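You operate a simulated robot arm through the tools that you are given. There is no shell and no other tool.

You run a simulated robot arm. Do the job below in one go: nothing can be reset, and whatever is moved stays where it is left.

TASK
Swap the green sleeve in the sleeve holder for the purple one from the teal box and clamp it tight.
Fine: the green one goes in the done tray; shut the sliding box lid. Where these are worked on the way, their far stop is far enough and under half their travel is too little: sliding box lid.

It is judged by the outcome, as a careful person would: the job done as asked, and still so three seconds after it is handed in. It fails if anything else is knocked over, pushed out of place, dropped, spilled or broken. Lids that push on must go on centred and level and be pressed home; caps that screw on are set level and turned clockwise until they are tight.

THE ROBOT
A 7-joint arm with a three-finger gripper, fixed in place. Base frame: the origin is on the floor under the middle of its stand, x ahead of it, y to its left, z up; the work surface is at about z = 80. Lengths are in cm, angles in degrees, forces in N, time in s.
It reaches about 134.2 cm from its shoulder. Its first joint turns from -166.0 to 166.0 degrees. Payload 2.69 kg.
Tool frame: the origin (TCP) lies between the finger pads and is the grasp point; the fingertips stand 3 cm ahead of it; z points along the fingers, y is the line along which they close. The gripper opens to 12.8 cm; its body begins 11.7 cm behind the TCP.
Orientation is that of the tool frame in the base frame, as [roll, pitch, yaw] about the fixed x, y, z axes, in that order (R = Rz(yaw) Ry(pitch) Rx(roll)). With the fingers straight down and closing along the base's y, the tool's x points along the base's -x, its y along +y and its z along -z.

THE INTERFACE
- The arm moves only by the tool servo_tool. Its argument "steps" is a list of rows, each a list of 7 numbers: the turn, a rotation vector about the base's x, y, z in degrees, then the shift along the base's x, y, z in cm, then the finger opening in cm, from 0 to 12.8. In form: [[ax, ay, az, tx, ty, tz, hand], ...]. A call has 1 to 20 rows; each row is the pose to reach, as a shift and turn from the pose commanded when the call began. Rows are played at 5 a second. More than 5 cm and 8.6 degrees between two rows, or a gripper value outside its range, and nothing of the call is played. A pose out of reach is approached as far as the arm can. The call stops where the force on the tool passes 90 N (or 10 N more than at its start, if that is more) or the arm is blocked; 0.2 s more then pass. Each finger travels about 12.7 cm/s and halts on what it meets, pressing with about 24 N; the grip force reading is that of the motor and also rises with nothing between the fingers. The clock runs only during rows and for 0.2 s after the last one: add rows that repeat a pose to give the fingers time. It gives the time, the measured TCP pose, the force on the tool (base axes), the opening and the grip force at its end, in the units of the frame above (readings bear some noise), with the torque about the TCP (base axes, N m) and any sound that the robot's microphone picked up.
- Cameras (640 x 400 px; columns grow to the right, rows downward): "scene" is fixed at [5.06, -64.79, 155.86]; the picture's right is [0.95, -0.33, 0.00], its down [-0.15, -0.43, -0.89] and it looks along [0.29, 0.84, -0.45] (base axes); focal length 312 px, centre (320, 200). "wrist" rides on the gripper at [5.8, 5.4, -13.1] in the tool frame; the picture's right is [-0.68, 0.74, 0.00], its down [-0.62, -0.57, -0.55] and it looks along [-0.40, -0.37, 0.84] (tool axes); focal length 234 px, centre (320, 200). There is no depth. A picture from a camera that has moved, and an enlarged one, comes with that camera's place and axes in the base frame and with its lens.
- grab_frame(camera): a new picture of that camera. No time passes.
- raise_lower(by): moves the trunk up (or, below 0, down) by that many cm; the arm rides with it, the base frame stays. It gives what a move gives, with no picture.
- inspect(camera, box): a new picture of the part [left, top, right, bottom] of that camera's present view, enlarged. No time passes.
- sign_off(): hands the job in; it is judged then, once.

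Nothing tells you positions but the pictures and the camera data. Unless the task says otherwise, let go and move clear before handing in.

The tools are called as name(argument=value, ...) on one line, values as JSON. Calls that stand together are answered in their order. servo_tool: Moves the arm, as the interface text tells. Its arguments: {"type":"object","properties":{"steps":{"type":"array"}},"required":["steps"]} The other tools are called the same way: raise_lower (by) moves the trunk up or down; grab_frame (camera) takes a picture; inspect (camera, box) takes an enlarged picture of a part of a camera's view; sign_off () hands the job in.

At the start:

```text
clock: 0.0
tcp_pos: [65.52, 24.06, 121.73]
tool_rot: [-180.0, 0.0, -180.0]
force: [-0.5, 0.8, 0.9]
ft_torque: [0.0, 0.0, 0.0]
width: 12.81
gripper_force: 0.1
trunk travel left (down, up): [-15.0, 20.0]
```

scene: 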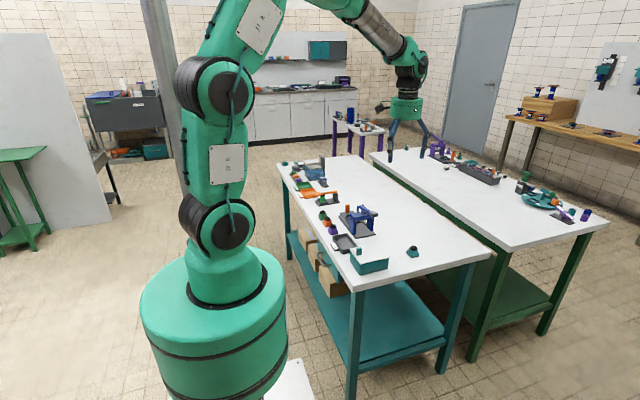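
wrist: 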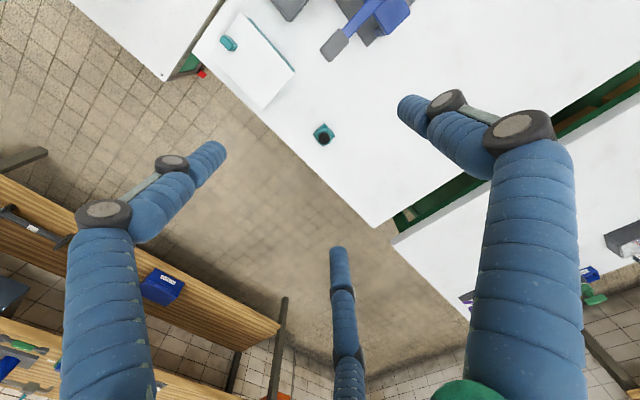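

The arm hangs over a white table that holds a blue clamp device, a teal box with a lid, and a grey tray. I'll take enlarged views to identify each object before moving.

inspect(camera="scene", box=[270, 150, 430, 280])

inspect(camera="scene", box=[320, 190, 430, 280])

inspect(camera="scene", box=[420, 130, 610, 240])

inspect(camera="wrist", box=[180, 0, 440, 160])

```text
3.08 times, centred on (350, 215) of scene
camera zoom: at [5.06, -64.79, 155.86], right [0.95, -0.33, 0.0], down [-0.15, -0.43, -0.89], along [0.29, 0.84, -0.45], focal length 959 px, centre (228, 154)
```

zoom: 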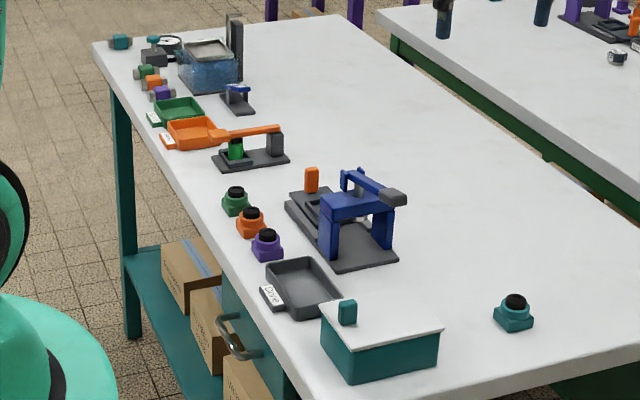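

```text
4.44 times, centred on (375, 235) of scene
camera zoom: at [5.06, -64.79, 155.86], right [0.95, -0.33, 0.0], down [-0.15, -0.43, -0.89], along [0.29, 0.84, -0.45], focal length 1386 px, centre (76, 44)
```

zoom: 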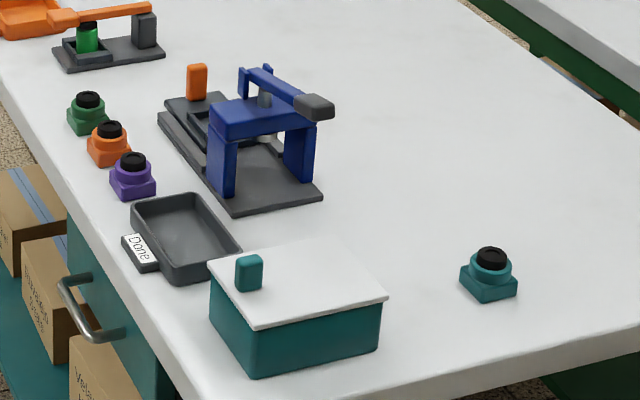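

```text
3.37 times, centred on (515, 185) of scene
camera zoom: at [5.06, -64.79, 155.86], right [0.95, -0.33, 0.0], down [-0.15, -0.43, -0.89], along [0.29, 0.84, -0.45], focal length 1050 px, centre (-337, 250)
```

zoom: 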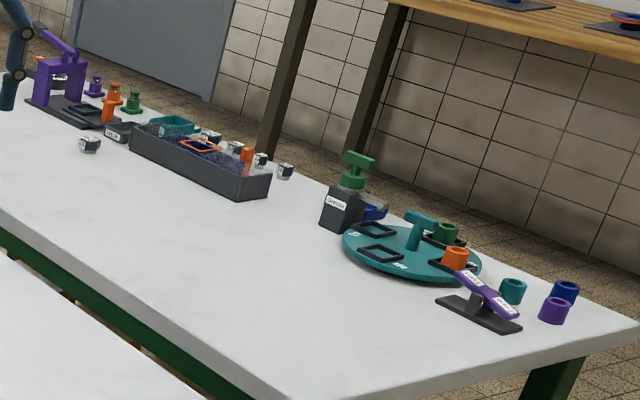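

```text
2.46 times, centred on (310, 80) of wrist
camera zoom: at [59.67, 29.41, 134.66], right [0.68, 0.74, 0.0], down [0.62, -0.57, 0.55], along [0.4, -0.37, -0.84], focal length 576 px, centre (345, 495)
```

zoom: 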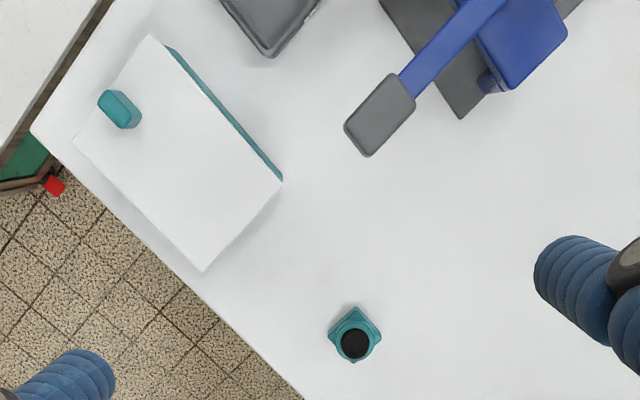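

The possible sleeve holders are the orange-levered fixture with a green cylinder and the blue frame fixture. I'll zoom in closer on both.

inspect(camera="scene", box=[318, 185, 348, 206])

inspect(camera="scene", box=[335, 198, 385, 240])

inspect(camera="scene", box=[275, 150, 335, 205])

inspect(camera="scene", box=[510, 170, 600, 235])

inspect(camera="scene", box=[330, 230, 400, 280])

```text
16.00 times, centred on (333, 196) of scene
camera zoom: at [5.06, -64.79, 155.86], right [0.95, -0.33, 0.0], down [-0.15, -0.43, -0.89], along [0.29, 0.84, -0.45], focal length 4988 px, centre (112, 272)
```

zoom: 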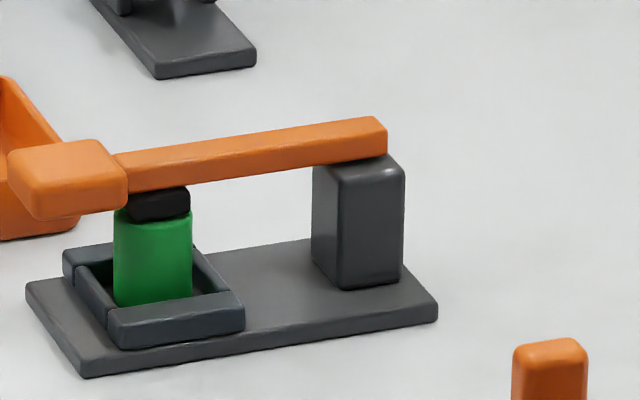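

```text
9.52 times, centred on (360, 219) of scene
camera zoom: at [5.06, -64.79, 155.86], right [0.95, -0.33, 0.0], down [-0.15, -0.43, -0.89], along [0.29, 0.84, -0.45], focal length 2969 px, centre (-61, 19)
```

zoom: 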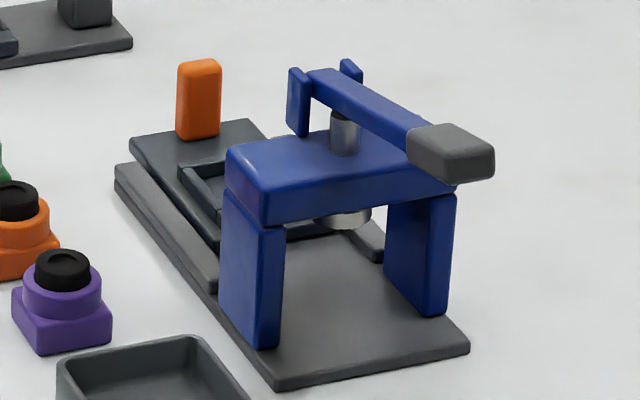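

```text
7.27 times, centred on (305, 178) of scene
camera zoom: at [5.06, -64.79, 155.86], right [0.95, -0.33, 0.0], down [-0.15, -0.43, -0.89], along [0.29, 0.84, -0.45], focal length 2267 px, centre (429, 364)
```

zoom: 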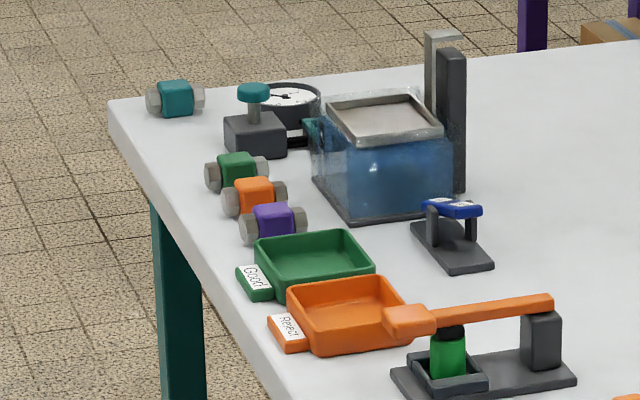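

```text
6.15 times, centred on (555, 202) of scene
camera zoom: at [5.06, -64.79, 155.86], right [0.95, -0.33, 0.0], down [-0.15, -0.43, -0.89], along [0.29, 0.84, -0.45], focal length 1918 px, centre (-1126, 185)
```

zoom: 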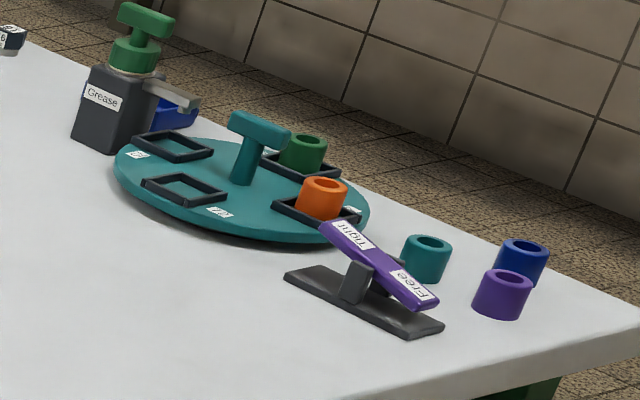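

```text
8.00 times, centred on (365, 255) of scene
camera zoom: at [5.06, -64.79, 155.86], right [0.95, -0.33, 0.0], down [-0.15, -0.43, -0.89], along [0.29, 0.84, -0.45], focal length 2494 px, centre (-40, -240)
```

zoom: 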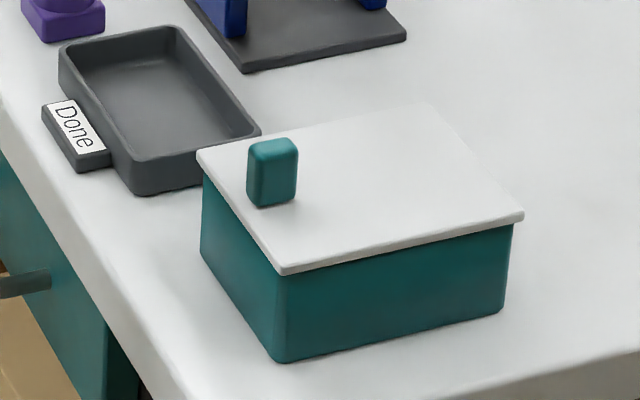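

The sleeve holder is the orange-lever clamp at about (54, 71), with the green sleeve under the lever's pad. The teal box sits at about (54, 19) and the Done tray at about (50, 35). I'll move the wrist camera high above the holder for a closer look.

servo_tool(steps=[[0, 0, 0, -1.5, 4.5, 0, 12.8], [0, 0, 0, -3, 9, 0, 12.8], [0, 0, 0, -4.5, 13.5, 0, 12.8], [0, 0, 0, -6, 18, 0, 12.8], [0, 0, 0, -7.5, 22.5, 0, 12.8], [0, 0, 0, -9, 27, 0, 12.8], [0, 0, 0, -10.5, 31.5, 0, 12.8], [0, 0, 0, -12, 36, 0, 12.8], [0, 0, 0, -13.5, 40.5, 0, 12.8], [0, 0, 0, -15, 45, 0, 12.8], [0, 0, 0, -16.5, 49.5, -3, 12.8], [0, 0, 0, -18, 53, -6, 12.8], [0, 0, 0, -19.5, 54, -10, 12.8], [0, 0, 0, -19.5, 54, -12, 12.8]])

```text
refused: row 11 steps farther than a row can; nothing moved
```

The lift over the holder was refused because one row stepped more than 5 cm. I'll resend the move with shorter steps.

servo_tool(steps=[[0, 0, 0, -1.5, 4.5, 0, 12.8], [0, 0, 0, -3, 9, 0, 12.8], [0, 0, 0, -4.5, 13.5, 0, 12.8], [0, 0, 0, -6, 18, 0, 12.8], [0, 0, 0, -7.5, 22.5, 0, 12.8], [0, 0, 0, -9, 27, 0, 12.8], [0, 0, 0, -10.5, 31.5, 0, 12.8], [0, 0, 0, -12, 36, 0, 12.8], [0, 0, 0, -13.5, 40.5, 0, 12.8], [0, 0, 0, -15, 45, 0, 12.8], [0, 0, 0, -16.5, 49, -1.5, 12.8], [0, 0, 0, -18, 52, -4, 12.8], [0, 0, 0, -19.5, 54, -7, 12.8], [0, 0, 0, -19.5, 54, -11, 12.8], [0, 0, 0, -19.5, 54, -13, 12.8]])

grab_frame(camera="wrist")

grab_frame(camera="scene")

```text
clock: 3.2
tcp_pos: [46.09, 78.31, 108.36]
tool_rot: [180.0, 0.0, -180.0]
force: [0.3, 0.1, -0.3]
ft_torque: [-0.05, 0.01, -0.02]
width: 12.79
gripper_force: 0.1
trunk travel left (down, up): [-15.0, 20.0]
```

```text
taken
camera wrist: at [40.33, 83.5, 121.4], right [0.68, 0.74, 0.0], down [0.62, -0.56, 0.55], along [0.4, -0.37, -0.84], focal length 234 px, centre (320, 200)
```

wrist: 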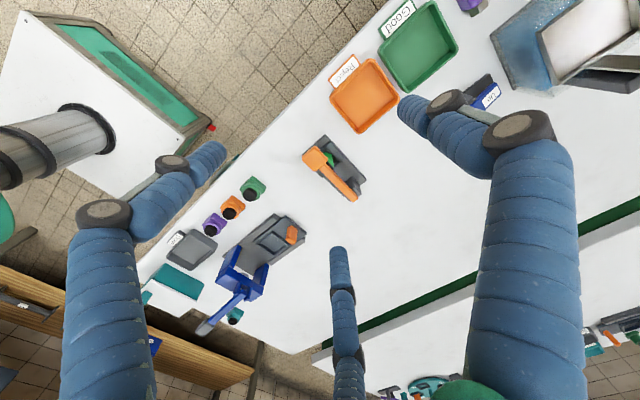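

```text
taken
```

scene: 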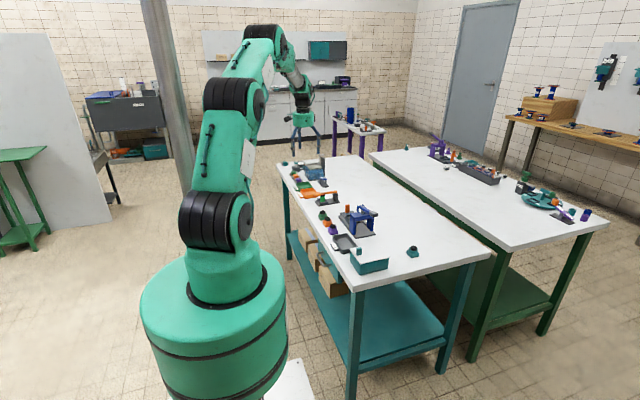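

The holder, tray and box are all visible from here. I'll enlarge each one to get accurate geometry.

inspect(camera="wrist", box=[285, 120, 385, 210])

inspect(camera="wrist", box=[130, 215, 230, 315])

```text
4.44 times, centred on (335, 165) of wrist
camera zoom: at [40.33, 83.5, 121.4], right [0.68, 0.74, 0.0], down [0.62, -0.56, 0.55], along [0.4, -0.37, -0.84], focal length 1041 px, centre (253, 356)
```

zoom: 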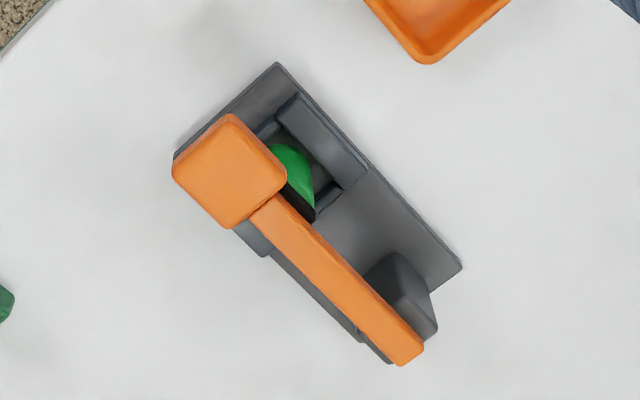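

```text
4.00 times, centred on (180, 265) of wrist
camera zoom: at [40.33, 83.5, 121.4], right [0.68, 0.74, 0.0], down [0.62, -0.56, 0.55], along [0.4, -0.37, -0.84], focal length 937 px, centre (880, -60)
```

zoom: 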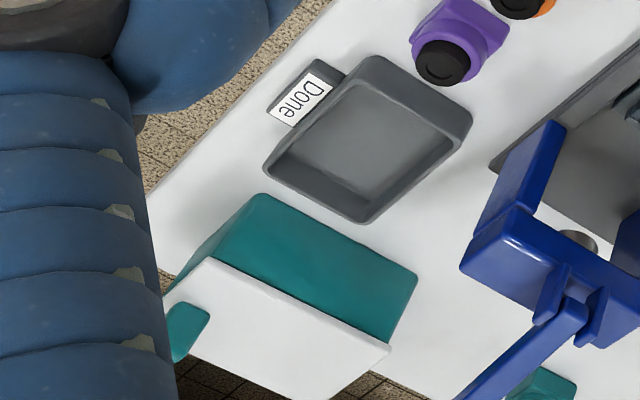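

Zooming puts the holder plate at x 50–62.4 and y 70–75.7. The lever head is at about (50.6, 72.9, 86) and hinges at a post near x ≈ 61. Before going near anything, I'll close the gripper in mid-air to see how the three fingers come together.

servo_tool(steps=[[0, 0, 0, 0, 0, 0, 3], [0, 0, 0, 0, 0, 0, 3], [0, 0, 0, 0, 0, 0, 3], [0, 0, 0, 0, 0, 0, 3], [0, 0, 0, 0, 0, 0, 3]])

grab_frame(camera="wrist")

inspect(camera="scene", box=[260, 90, 350, 160])

```text
clock: 4.4
tcp_pos: [46.08, 78.25, 108.49]
tool_rot: [-180.0, -0.1, -180.0]
force: [0.4, -0.6, 0.2]
ft_torque: [0.02, 0.03, 0.0]
width: 3.02
gripper_force: 0.1
trunk travel left (down, up): [-15.0, 20.0]
```

```text
taken
camera wrist: at [40.31, 83.48, 121.47], right [0.68, 0.74, 0.0], down [0.62, -0.56, 0.55], along [0.4, -0.37, -0.84], focal length 234 px, centre (320, 200)
```

wrist: 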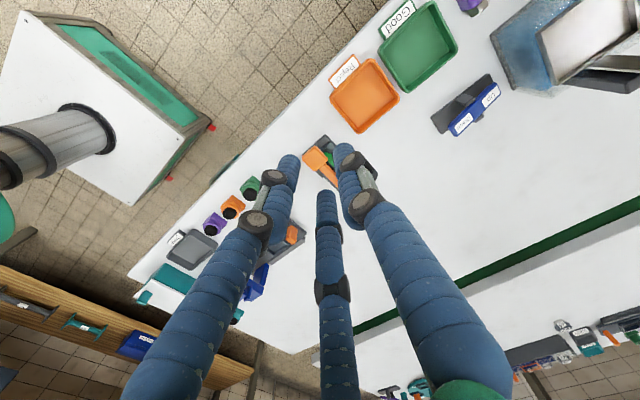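

```text
5.71 times, centred on (305, 125) of scene
camera zoom: at [5.06, -64.79, 155.86], right [0.95, -0.33, 0.0], down [-0.15, -0.43, -0.89], along [0.29, 0.84, -0.45], focal length 1782 px, centre (406, 629)
```

zoom: 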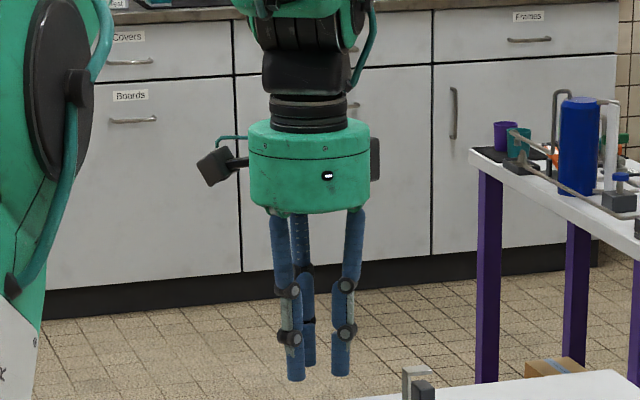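

The fingers close radially: the thumb is on the tool's +y and the other two are spaced 120° apart. I'll turn the tool +90° about vertical so the thumb faces −x, toward the lever's free end, and look at the holder from there.

servo_tool(steps=[[0, 0, 8.2, 0, -1, -0.4, 6], [0, 0, 16.4, 0, -2, -0.8, 6], [0, 0, 24.6, 0, -3, -1.2, 6], [0, 0, 32.8, 0, -4, -1.6, 6], [0, 0, 41, 0, -5, -2, 6], [0, 0, 49.2, 0, -6, -2.4, 6], [0, 0, 57.4, 0, -7, -2.8, 6], [0, 0, 65.6, 0, -8, -3.2, 6], [0, 0, 73.8, 0, -9, -3.6, 6], [0, 0, 82, 0, -10, -4, 6], [0, 0, 90, 0, -11, -4.4, 6], [0, 0, 90, 0, -11.3, -4.4, 6]])

grab_frame(camera="wrist")

inspect(camera="wrist", box=[240, 120, 400, 220])

```text
clock: 7.0
tcp_pos: [46.05, 66.81, 104.29]
tool_rot: [180.0, 0.1, -89.9]
force: [0.0, -0.3, 0.4]
ft_torque: [0.0, 0.02, -0.03]
width: 6.0
gripper_force: 0.1
trunk travel left (down, up): [-15.0, 20.0]
```

```text
taken
camera wrist: at [40.73, 60.9, 117.32], right [-0.74, 0.67, 0.0], down [0.56, 0.62, 0.55], along [0.37, 0.4, -0.84], focal length 234 px, centre (320, 200)
```

wrist: 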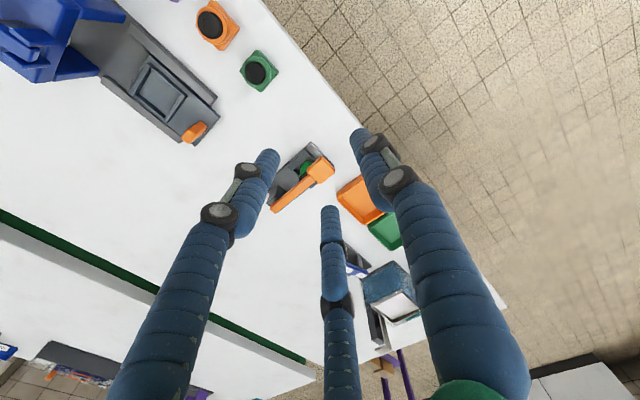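

```text
4.00 times, centred on (320, 170) of wrist
camera zoom: at [40.73, 60.9, 117.32], right [-0.74, 0.67, 0.0], down [0.56, 0.62, 0.55], along [0.37, 0.4, -0.84], focal length 937 px, centre (320, 320)
```

zoom: 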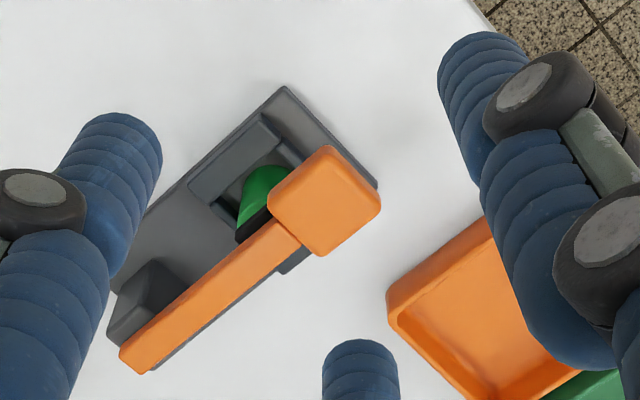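

From this side the lever head is at about (51.0, 72.4) with its top at z ≈ 86.3, and the hinge is near x ≈ 60.5. I'll tilt the tool 45° so the thumb can reach under the head's free end, stopping at a standoff point first.

servo_tool(steps=[[0, -7.5, 0, -0.56, 0.93, -1.6, 6], [0, -15, 0, -1.12, 1.86, -3.2, 6], [0, -22.5, 0, -1.7, 2.8, -4.8, 6], [0, -30, 0, -2.2, 3.7, -6.4, 6], [0, -37.5, 0, -2.8, 4.7, -8, 6], [0, -45, 0, -3.35, 5.6, -9, 6], [0, -45, 0, -3.35, 5.6, -9, 6]])

grab_frame(camera="wrist")

inspect(camera="scene", box=[270, 130, 360, 210])

```text
clock: 8.6
tcp_pos: [42.48, 72.73, 95.16]
tool_rot: [-134.9, -0.1, -90.0]
force: [-0.7, 0.9, -0.3]
ft_torque: [-0.06, -0.06, -0.06]
width: 5.99
gripper_force: 0.1
trunk travel left (down, up): [-15.0, 20.0]
```

```text
taken
camera wrist: at [29.47, 66.71, 100.56], right [-0.52, 0.68, -0.52], down [0.01, 0.62, 0.79], along [0.85, 0.4, -0.33], focal length 234 px, centre (320, 200)
```

wrist: 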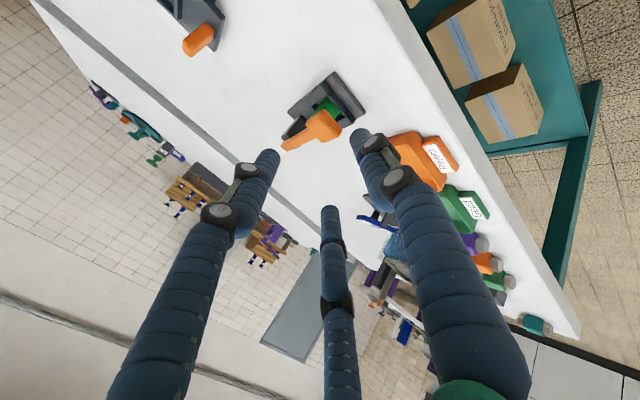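

```text
5.00 times, centred on (315, 170) of scene
camera zoom: at [5.06, -64.79, 155.86], right [0.95, -0.33, 0.0], down [-0.15, -0.43, -0.89], along [0.29, 0.84, -0.45], focal length 1559 px, centre (345, 350)
```

zoom: 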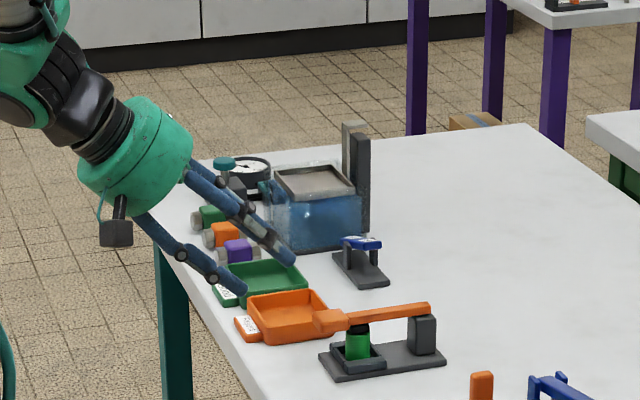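

The tilted approach looks clear. I'll zoom in here to pin down the height of the lever head.

inspect(camera="wrist", box=[270, 60, 380, 170])

inspect(camera="scene", box=[290, 160, 350, 210])

```text
3.64 times, centred on (325, 115) of wrist
camera zoom: at [29.47, 66.71, 100.56], right [-0.52, 0.68, -0.52], down [0.01, 0.62, 0.79], along [0.85, 0.4, -0.33], focal length 852 px, centre (302, 509)
```

zoom: 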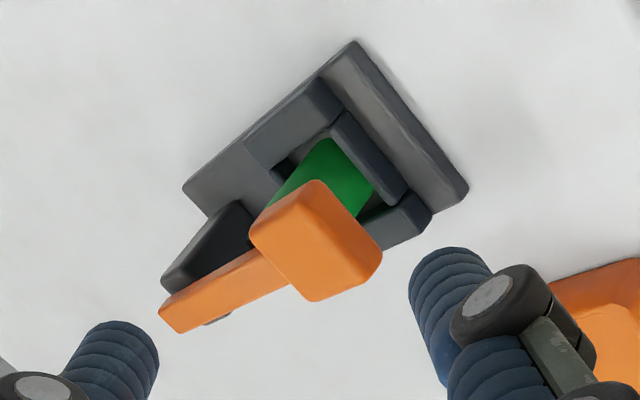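

```text
8.00 times, centred on (320, 185) of scene
camera zoom: at [5.06, -64.79, 155.86], right [0.95, -0.33, 0.0], down [-0.15, -0.43, -0.89], along [0.29, 0.84, -0.45], focal length 2494 px, centre (320, 320)
```

zoom: 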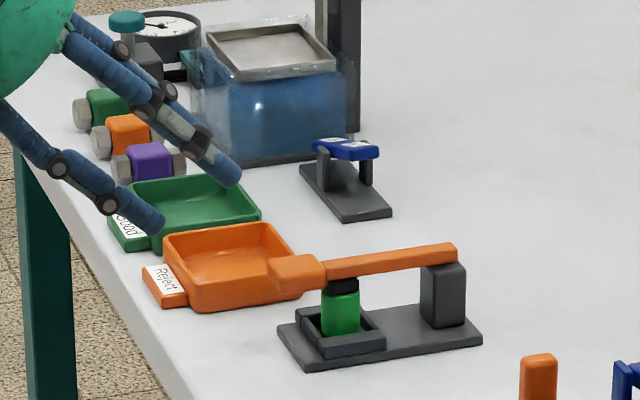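

The underside of the lever head is at about z ≈ 85.1, with its free end at x ≈ 49.5. I'll move in along the tool axis, stopping short of contact to check alignment.

servo_tool(steps=[[0, 0, 0, 1.5, -0.1, -1.5, 6], [0, 0, 0, 3, -0.2, -3, 6], [0, 0, 0, 4.5, -0.3, -4.5, 6], [0, 0, 0, 5.5, -0.4, -5.5, 6], [0, 0, 0, 5.5, -0.4, -5.5, 6]])

grab_frame(camera="wrist")

inspect(camera="scene", box=[300, 165, 350, 205])

```text
clock: 9.8
tcp_pos: [48.01, 71.98, 89.82]
tool_rot: [-135.0, 0.0, -90.0]
force: [0.9, -0.7, -0.3]
ft_torque: [-0.05, 0.0, -0.01]
width: 6.0
gripper_force: 0.1
trunk travel left (down, up): [-15.0, 20.0]
```

```text
taken
camera wrist: at [35.11, 66.1, 95.23], right [-0.52, 0.68, -0.52], down [0.01, 0.62, 0.79], along [0.85, 0.4, -0.33], focal length 234 px, centre (320, 200)
```

wrist: 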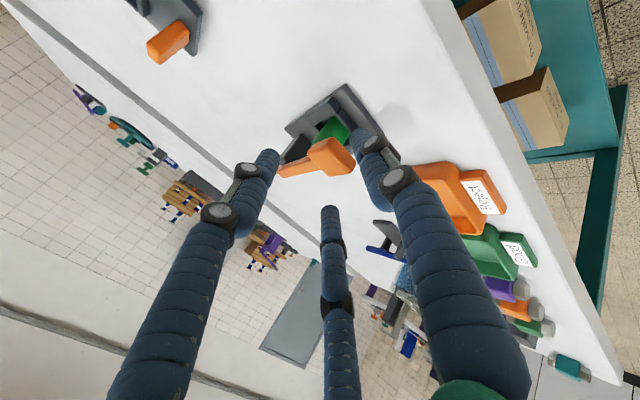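

```text
10.00 times, centred on (325, 185) of scene
camera zoom: at [5.06, -64.79, 155.86], right [0.95, -0.33, 0.0], down [-0.15, -0.43, -0.89], along [0.29, 0.84, -0.45], focal length 3118 px, centre (270, 350)
```

zoom: 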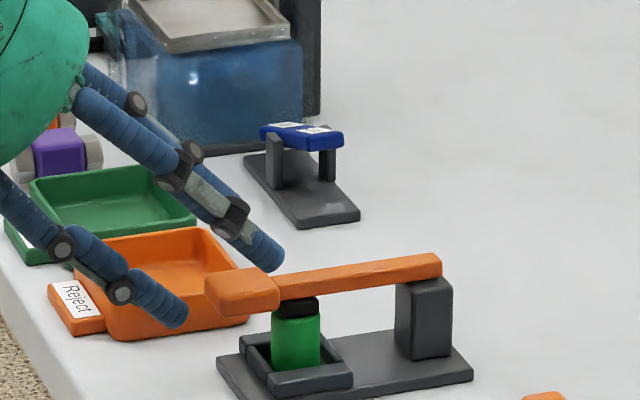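

The thumb is lined up just outside the head's free end, so I'll take the last bit to bring it under the head.

servo_tool(steps=[[0, 0, 0, 0.7, 0.1, -0.8, 6], [0, 0, 0, 1.4, 0.2, -1.6, 6], [0, 0, 0, 2.0, 0.25, -2.3, 6], [0, 0, 0, 2.0, 0.25, -2.3, 6]])

grab_frame(camera="wrist")

inspect(camera="scene", box=[310, 175, 350, 205])

```text
clock: 10.8
tcp_pos: [50.12, 72.25, 87.47]
tool_rot: [-135.0, 0.0, -89.9]
force: [0.6, 0.0, -0.1]
ft_torque: [0.03, 0.01, -0.03]
width: 6.02
gripper_force: 0.0
trunk travel left (down, up): [-15.0, 20.0]
```

```text
taken
camera wrist: at [37.09, 66.43, 92.88], right [-0.52, 0.68, -0.52], down [0.01, 0.62, 0.79], along [0.85, 0.4, -0.33], focal length 234 px, centre (320, 200)
```

wrist: 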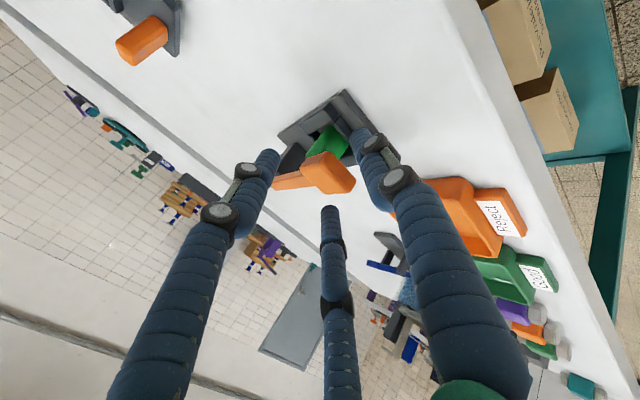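

```text
13.33 times, centred on (330, 190) of scene
camera zoom: at [5.06, -64.79, 155.86], right [0.95, -0.33, 0.0], down [-0.15, -0.43, -0.89], along [0.29, 0.84, -0.45], focal length 4157 px, centre (187, 333)
```

zoom: 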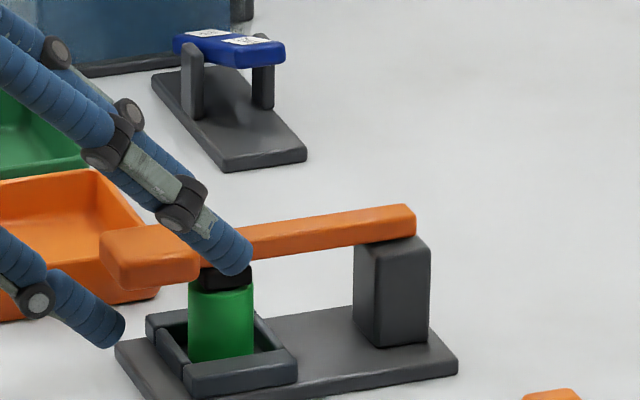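

The thumb is under the head with about 1 cm of gap. I'll push it slightly further in, narrow the cage, and start lifting gently.

servo_tool(steps=[[0, 0, 0, 0.7, 0, 0, 5.5], [0, 0, 0, 0.7, 0, 0, 4.6], [0, 0, 0, 0.7, 0, 0, 4.6], [0, 0, 0, 0.7, 0, 0.5, 4.6], [0, 0, 0, 0.7, 0, 1.0, 4.6], [0, 0, 0, 0.7, 0, 1.5, 4.6], [0, 0, 0, 0.7, 0, 2.0, 4.6]])

inspect(camera="scene", box=[310, 175, 350, 205])

grab_frame(camera="wrist")

```text
clock: 12.4
tcp_pos: [50.87, 72.24, 89.57]
tool_rot: [-135.0, 0.0, -90.0]
force: [0.5, -0.4, -0.3]
ft_torque: [0.02, -0.01, -0.01]
width: 4.6
gripper_force: 0.1
trunk travel left (down, up): [-15.0, 20.0]
```

```text
13.33 times, centred on (330, 190) of scene
camera zoom: at [5.06, -64.79, 155.86], right [0.95, -0.33, 0.0], down [-0.15, -0.43, -0.89], along [0.29, 0.84, -0.45], focal length 4157 px, centre (187, 333)
```

zoom: 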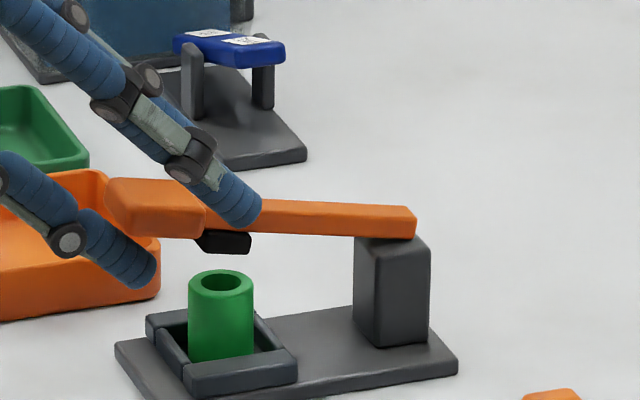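

```text
taken
camera wrist: at [37.85, 66.36, 94.82], right [-0.52, 0.68, -0.52], down [0.01, 0.62, 0.79], along [0.85, 0.4, -0.33], focal length 234 px, centre (320, 200)
```

wrist: 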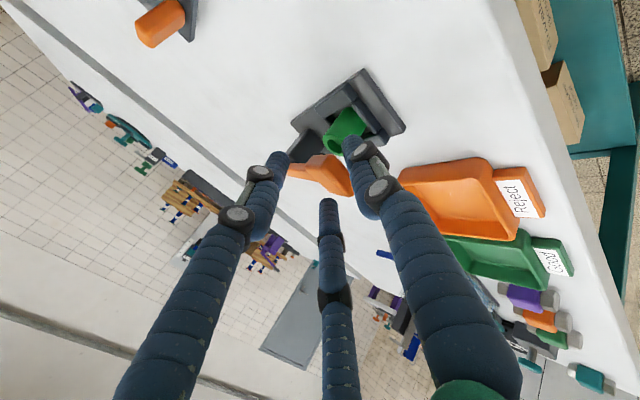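

The lever swings freely and the green sleeve is now uncovered as a hollow tube. I'll follow the lever's arc upward with the thumb.

servo_tool(steps=[[0, 1.2, 0, 0.3, 0, 0.8, 4.6], [0, 2.5, 0, 0.59, 0, 1.66, 4.6], [0, 3.7, 0, 0.9, 0, 2.5, 4.6], [0, 5, 0, 1.22, 0, 3.33, 4.6], [0, 7.5, 0, 1.75, 0, 4.1, 4.6], [0, 10, 0, 2.3, 0, 4.82, 4.6], [0, 12.5, 0, 2.95, 0, 5.5, 4.6], [0, 15, 0, 3.62, 0, 6.12, 4.6], [0, 15, 0, 3.62, 0, 6.12, 4.6]])

inspect(camera="scene", box=[300, 160, 360, 205])

grab_frame(camera="wrist")

```text
clock: 14.4
tcp_pos: [54.53, 72.31, 95.64]
tool_rot: [-150.0, 0.1, -90.1]
force: [0.9, -1.2, 0.1]
ft_torque: [0.01, 0.0, -0.04]
width: 4.58
gripper_force: 0.1
trunk travel left (down, up): [-15.0, 20.0]
```

```text
8.89 times, centred on (330, 182) of scene
camera zoom: at [5.06, -64.79, 155.86], right [0.95, -0.33, 0.0], down [-0.15, -0.43, -0.89], along [0.29, 0.84, -0.45], focal length 2771 px, centre (231, 356)
```

zoom: 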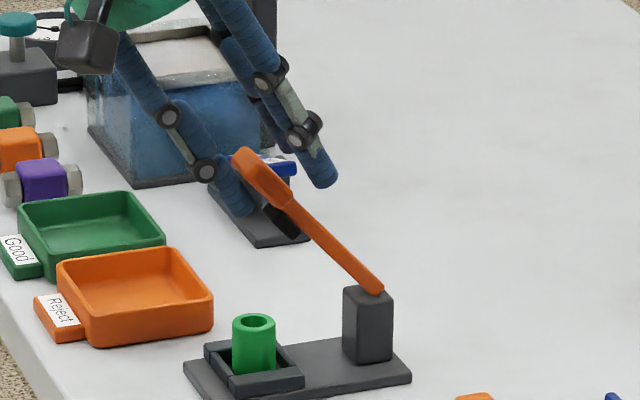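

```text
taken
camera wrist: at [43.36, 66.39, 104.19], right [-0.64, 0.68, -0.37], down [0.22, 0.62, 0.76], along [0.74, 0.4, -0.54], focal length 234 px, centre (320, 200)
```

wrist: 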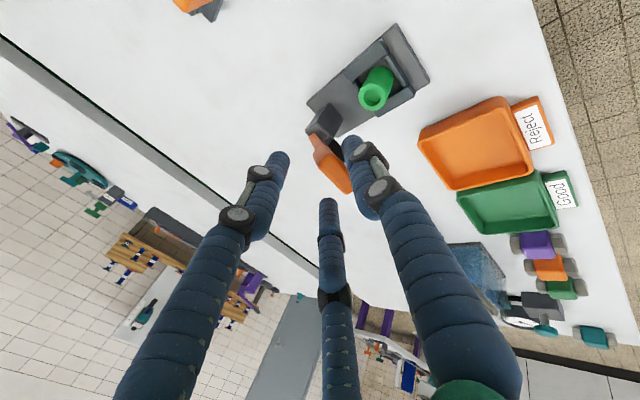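

The lever is at about 50° and follows smoothly. I'll continue the arc to vertical and slightly past it.

servo_tool(steps=[[0, 2.5, 0, 0.8, 0, 0.55, 4.6], [0, 5, 0, 1.6, 0, 1.0, 4.6], [0, 7.5, 0, 2.4, 0, 1.5, 4.6], [0, 10, 0, 3.28, 0, 1.89, 4.6], [0, 12.5, 0, 4.2, 0, 2.2, 4.6], [0, 15, 0, 5.15, 0, 2.4, 4.6], [0, 17.5, 0, 6.1, 0, 2.55, 4.6], [0, 20, 0, 7.1, 0, 2.64, 4.6], [0, 20, 0, 7.1, 0, 2.64, 4.6]])

inspect(camera="scene", box=[300, 160, 360, 205])

grab_frame(camera="wrist")

```text
clock: 16.4
tcp_pos: [61.6, 72.21, 98.3]
tool_rot: [-170.0, 0.0, -90.0]
force: [0.3, 0.3, 0.0]
ft_torque: [-0.01, 0.0, 0.02]
width: 4.58
gripper_force: 0.0
trunk travel left (down, up): [-15.0, 20.0]
```

```text
8.89 times, centred on (330, 182) of scene
camera zoom: at [5.06, -64.79, 155.86], right [0.95, -0.33, 0.0], down [-0.15, -0.43, -0.89], along [0.29, 0.84, -0.45], focal length 2771 px, centre (231, 356)
```

zoom: 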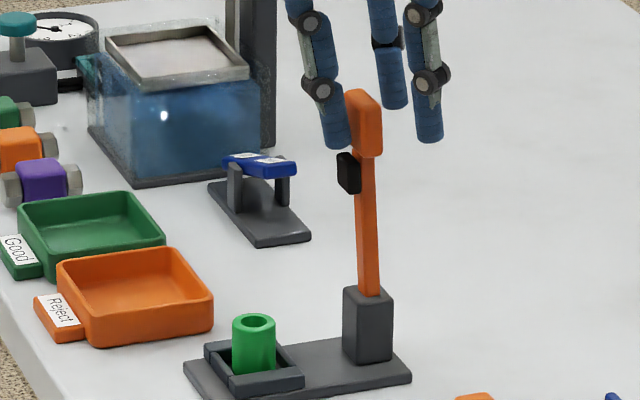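

```text
taken
camera wrist: at [54.09, 66.42, 110.1], right [-0.73, 0.68, -0.13], down [0.46, 0.62, 0.64], along [0.51, 0.4, -0.76], focal length 234 px, centre (320, 200)
```

wrist: 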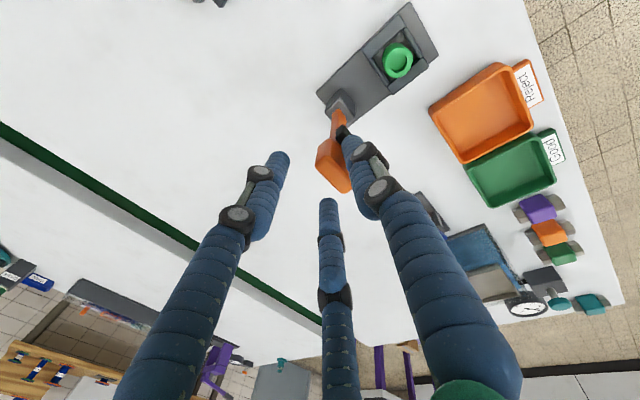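

The lever is nearly vertical. I'll nudge it further to find its open stop.

servo_tool(steps=[[0, 1.2, 0, 0.5, 0, 0, 4.6], [0, 2.5, 0, 1.0, 0, -0.05, 4.6], [0, 3.7, 0, 1.5, 0, -0.08, 4.6], [0, 5, 0, 2.0, 0, -0.11, 4.6], [0, 6.2, 0, 2.5, 0, -0.2, 4.6], [0, 7.5, 0, 3.0, 0, -0.3, 4.6], [0, 8.7, 0, 3.5, 0, -0.4, 4.6], [0, 10, 0, 3.9, 0, -0.55, 4.6], [0, 10, 0, 3.9, 0, -0.55, 4.6]])

inspect(camera="scene", box=[300, 160, 360, 205])

grab_frame(camera="wrist")

```text
clock: 18.4
tcp_pos: [65.36, 72.24, 97.82]
tool_rot: [179.9, 0.0, -89.9]
force: [-20.5, -5.9, 7.7]
ft_torque: [-0.25, 0.84, 0.17]
width: 6.03
gripper_force: 10.3
trunk travel left (down, up): [-15.0, 20.0]
```

```text
8.89 times, centred on (330, 182) of scene
camera zoom: at [5.06, -64.79, 155.86], right [0.95, -0.33, 0.0], down [-0.15, -0.43, -0.89], along [0.29, 0.84, -0.45], focal length 2771 px, centre (231, 356)
```

zoom: 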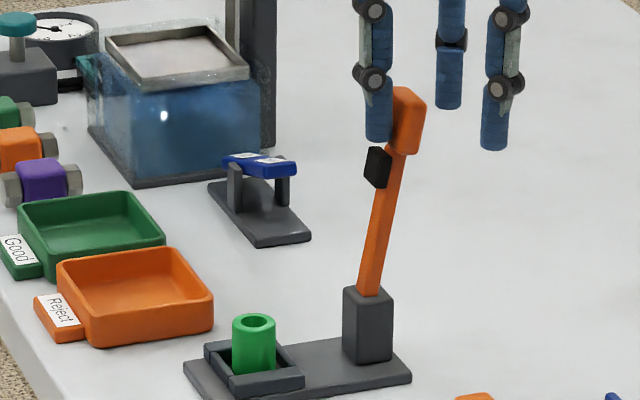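

```text
taken
camera wrist: at [60.0, 66.36, 110.75], right [-0.74, 0.68, 0.0], down [0.56, 0.62, 0.55], along [0.37, 0.4, -0.84], focal length 234 px, centre (320, 200)
```

wrist: 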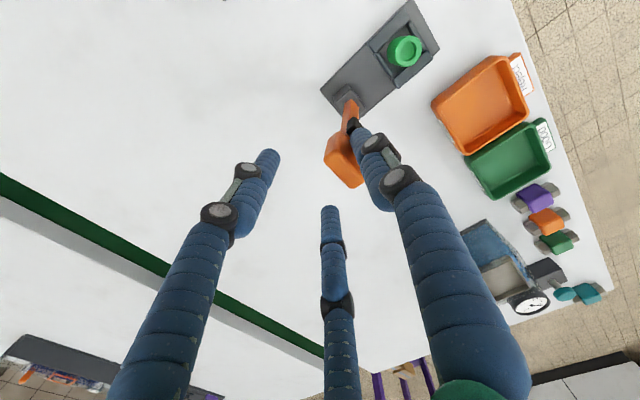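

The lever reached its open stop at about 100°, past vertical, with about 20 N on the thumb. I'll unload and lift straight up, then check that it stays open.

servo_tool(steps=[[0, 0, 0, -0.5, 0, 0, 6], [0, 0, 0, -1.0, 0, 0, 6], [0, 0, 0, -1.3, 0, 1, 6], [0, 0, 0, -1.3, 0, 3, 6], [0, 0, 0, -1.3, 0, 6, 6], [0, 0, 0, -1.3, 0, 9, 6], [0, 0, 0, -3, 0, 11, 6], [0, 0, 0, -6, 0, 12, 6], [0, 0, 0, -10, 0, 12, 6], [0, 0, 0, -14, 0, 12, 6], [0, 0, 0, -14, 0, 12, 6]])

grab_frame(camera="wrist")

inspect(camera="scene", box=[300, 160, 360, 205])

```text
clock: 20.8
tcp_pos: [51.36, 72.27, 109.76]
tool_rot: [-180.0, 0.1, -90.0]
force: [-1.1, -0.5, -0.3]
ft_torque: [-0.03, -0.04, -0.01]
width: 6.05
gripper_force: 0.0
trunk travel left (down, up): [-15.0, 20.0]
```

```text
taken
camera wrist: at [46.09, 66.32, 122.81], right [-0.74, 0.68, 0.0], down [0.56, 0.62, 0.55], along [0.37, 0.4, -0.84], focal length 234 px, centre (320, 200)
```

wrist: 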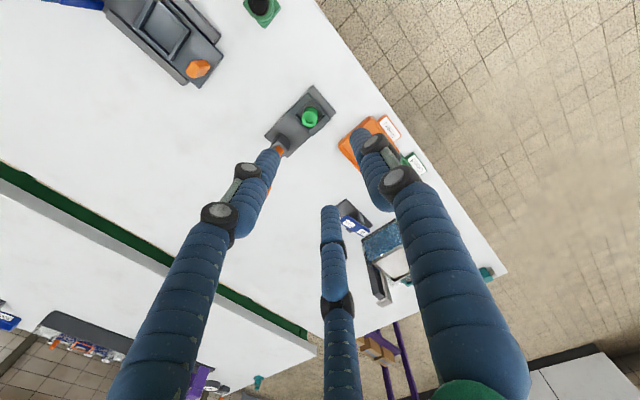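

```text
8.89 times, centred on (330, 182) of scene
camera zoom: at [5.06, -64.79, 155.86], right [0.95, -0.33, 0.0], down [-0.15, -0.43, -0.89], along [0.29, 0.84, -0.45], focal length 2771 px, centre (231, 356)
```

zoom: 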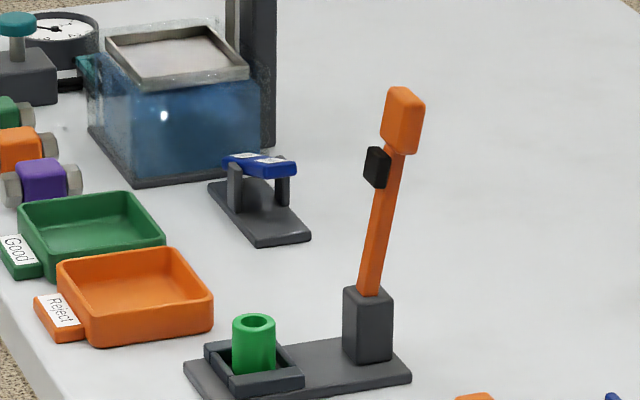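

The lever stays open. Next I'll locate the green sleeve accurately.

inspect(camera="wrist", box=[255, 75, 365, 165])

inspect(camera="scene", box=[318, 180, 348, 206])

```text
4.44 times, centred on (310, 120) of wrist
camera zoom: at [46.09, 66.32, 122.81], right [-0.74, 0.68, 0.0], down [0.56, 0.62, 0.55], along [0.37, 0.4, -0.84], focal length 1041 px, centre (364, 556)
```

zoom: 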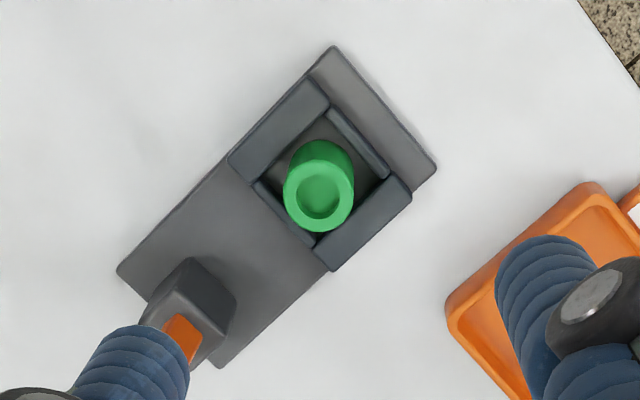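

```text
15.38 times, centred on (333, 193) of scene
camera zoom: at [5.06, -64.79, 155.86], right [0.95, -0.33, 0.0], down [-0.15, -0.43, -0.89], along [0.29, 0.84, -0.45], focal length 4796 px, centre (120, 308)
```

zoom: 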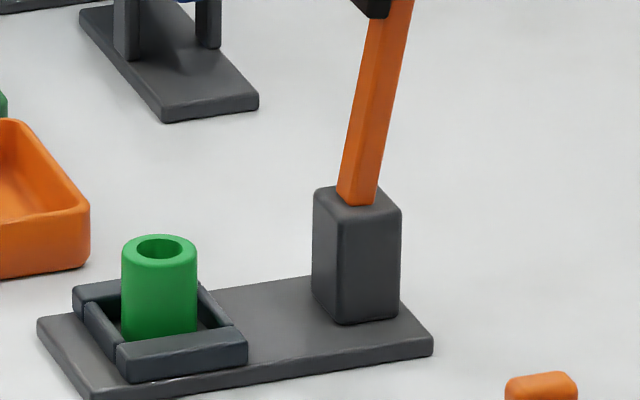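

The sleeve top centre is at about (53.85, 72.35, 84.2), and the pocket fence around it tops out at about z 82. I'll descend above it and recheck alignment from close up.

servo_tool(steps=[[0, 0, 0, 1.2, 0.05, -3, 6], [0, 0, 0, 2.5, 0.1, -6.5, 6], [0, 0, 0, 2.5, 0.1, -10.5, 6], [0, 0, 0, 2.5, 0.1, -14.5, 6], [0, 0, 0, 2.5, 0.1, -17.7, 6], [0, 0, 0, 2.5, 0.1, -17.7, 6]])

grab_frame(camera="wrist")

inspect(camera="scene", box=[310, 160, 350, 206])

```text
clock: 22.2
tcp_pos: [53.91, 72.58, 91.82]
tool_rot: [180.0, 0.1, -89.9]
force: [0.2, 0.0, -1.2]
ft_torque: [-0.02, -0.01, 0.02]
width: 6.01
gripper_force: 0.1
trunk travel left (down, up): [-15.0, 20.0]
```

```text
taken
camera wrist: at [48.61, 66.6, 104.87], right [-0.74, 0.68, 0.0], down [0.56, 0.62, 0.55], along [0.37, 0.4, -0.84], focal length 234 px, centre (320, 200)
```

wrist: 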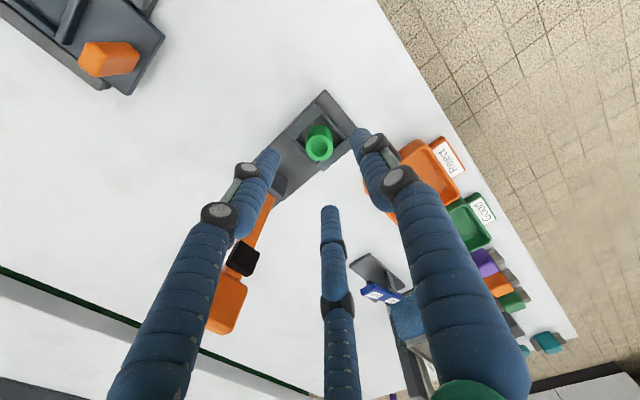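

```text
8.70 times, centred on (330, 183) of scene
camera zoom: at [5.06, -64.79, 155.86], right [0.95, -0.33, 0.0], down [-0.15, -0.43, -0.89], along [0.29, 0.84, -0.45], focal length 2711 px, centre (233, 348)
```

zoom: 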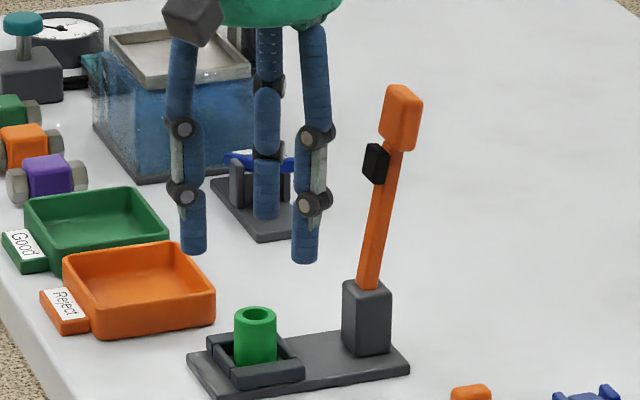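

inspect(camera="wrist", box=[280, 100, 360, 180])

```text
5.00 times, centred on (320, 140) of wrist
camera zoom: at [48.61, 66.6, 104.87], right [-0.74, 0.68, 0.0], down [0.56, 0.62, 0.55], along [0.37, 0.4, -0.84], focal length 1171 px, centre (320, 500)
```

zoom: 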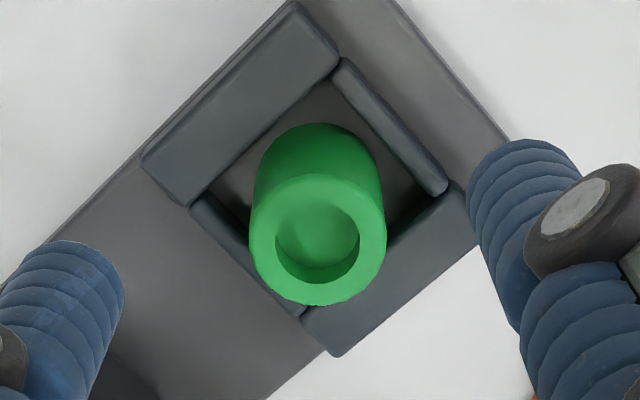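

The sleeve centre is at (53.9, 72.25), within 1–2 mm of the gripper axis. I'll descend so the fingertips stay above the fence, then grip.

servo_tool(steps=[[0, 0, 0, -0.1, -0.15, -2, 6], [0, 0, 0, -0.1, -0.15, -4, 5.5], [0, 0, 0, -0.1, -0.15, -6.3, 5], [0, 0, 0, -0.1, -0.15, -6.3, 5], [0, 0, 0, -0.1, -0.15, -6.3, 3.5], [0, 0, 0, -0.1, -0.15, -6.3, 2], [0, 0, 0, -0.1, -0.15, -6.3, 2], [0, 0, 0, -0.1, -0.15, -6.3, 2]])

grab_frame(camera="wrist")

inspect(camera="scene", box=[310, 160, 350, 206])

```text
clock: 24.0
tcp_pos: [53.89, 72.28, 85.64]
tool_rot: [-180.0, 0.0, -90.1]
force: [-0.6, 0.5, 0.5]
ft_torque: [-0.01, -0.01, 0.02]
width: 2.38
gripper_force: 24.1
trunk travel left (down, up): [-15.0, 20.0]
```

```text
taken
camera wrist: at [48.54, 66.34, 98.61], right [-0.74, 0.68, 0.0], down [0.57, 0.62, 0.55], along [0.37, 0.4, -0.84], focal length 234 px, centre (320, 200)
```

wrist: 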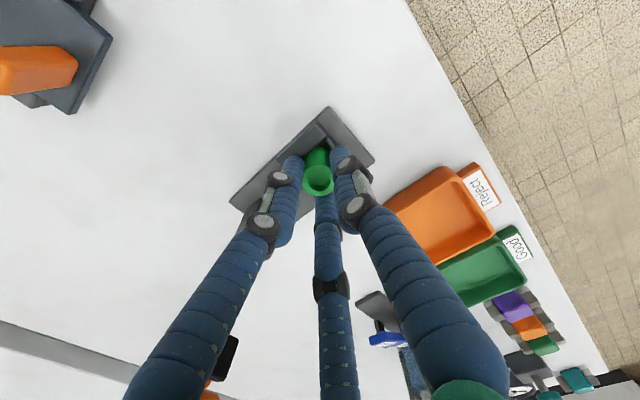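

```text
8.70 times, centred on (330, 183) of scene
camera zoom: at [5.06, -64.79, 155.86], right [0.95, -0.33, 0.0], down [-0.15, -0.43, -0.89], along [0.29, 0.84, -0.45], focal length 2711 px, centre (233, 348)
```

zoom: 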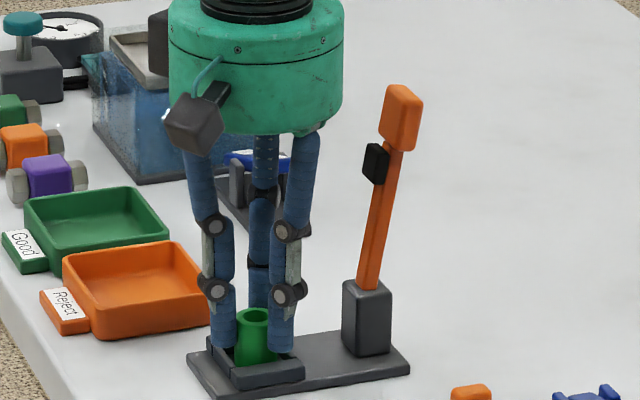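

The sleeve is gripped at width 2.38 with 24 N. I'll lift it straight out of the pocket.

servo_tool(steps=[[0, 0, 0, 0, 0, 1, 2], [0, 0, 0, 0, 0, 2, 2], [0, 0, 0, 0, 0, 4, 2], [0, 0, 0, 0, 0, 7, 2], [0, 0, 0, 0, 0, 11, 2], [0, 0, 0, -1, -1, 14, 2], [0, 0, 0, -1, -1, 14, 2]])

grab_frame(camera="wrist")

inspect(camera="scene", box=[290, 120, 370, 206])

```text
clock: 25.6
tcp_pos: [52.75, 71.24, 99.62]
tool_rot: [179.9, 0.0, -89.9]
force: [0.1, -0.5, -0.2]
ft_torque: [0.05, -0.04, -0.01]
width: 2.4
gripper_force: 24.1
trunk travel left (down, up): [-15.0, 20.0]
```

```text
taken
camera wrist: at [47.49, 65.29, 112.64], right [-0.74, 0.68, 0.0], down [0.56, 0.62, 0.55], along [0.37, 0.4, -0.84], focal length 234 px, centre (320, 200)
```

wrist: 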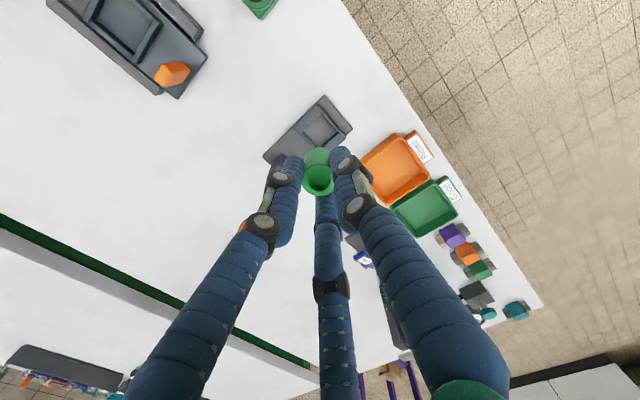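

```text
4.65 times, centred on (330, 163) of scene
camera zoom: at [5.06, -64.79, 155.86], right [0.95, -0.33, 0.0], down [-0.15, -0.43, -0.89], along [0.29, 0.84, -0.45], focal length 1450 px, centre (274, 372)
```

zoom: 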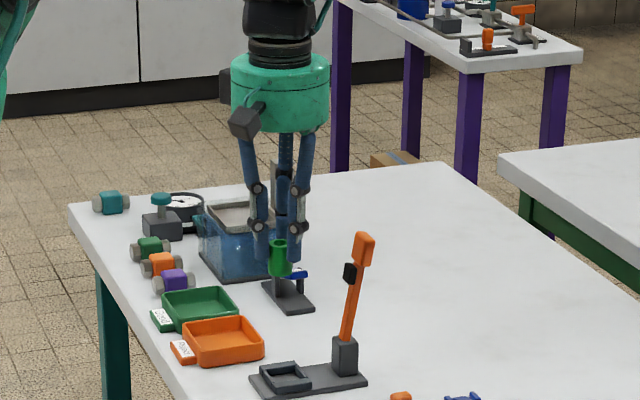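

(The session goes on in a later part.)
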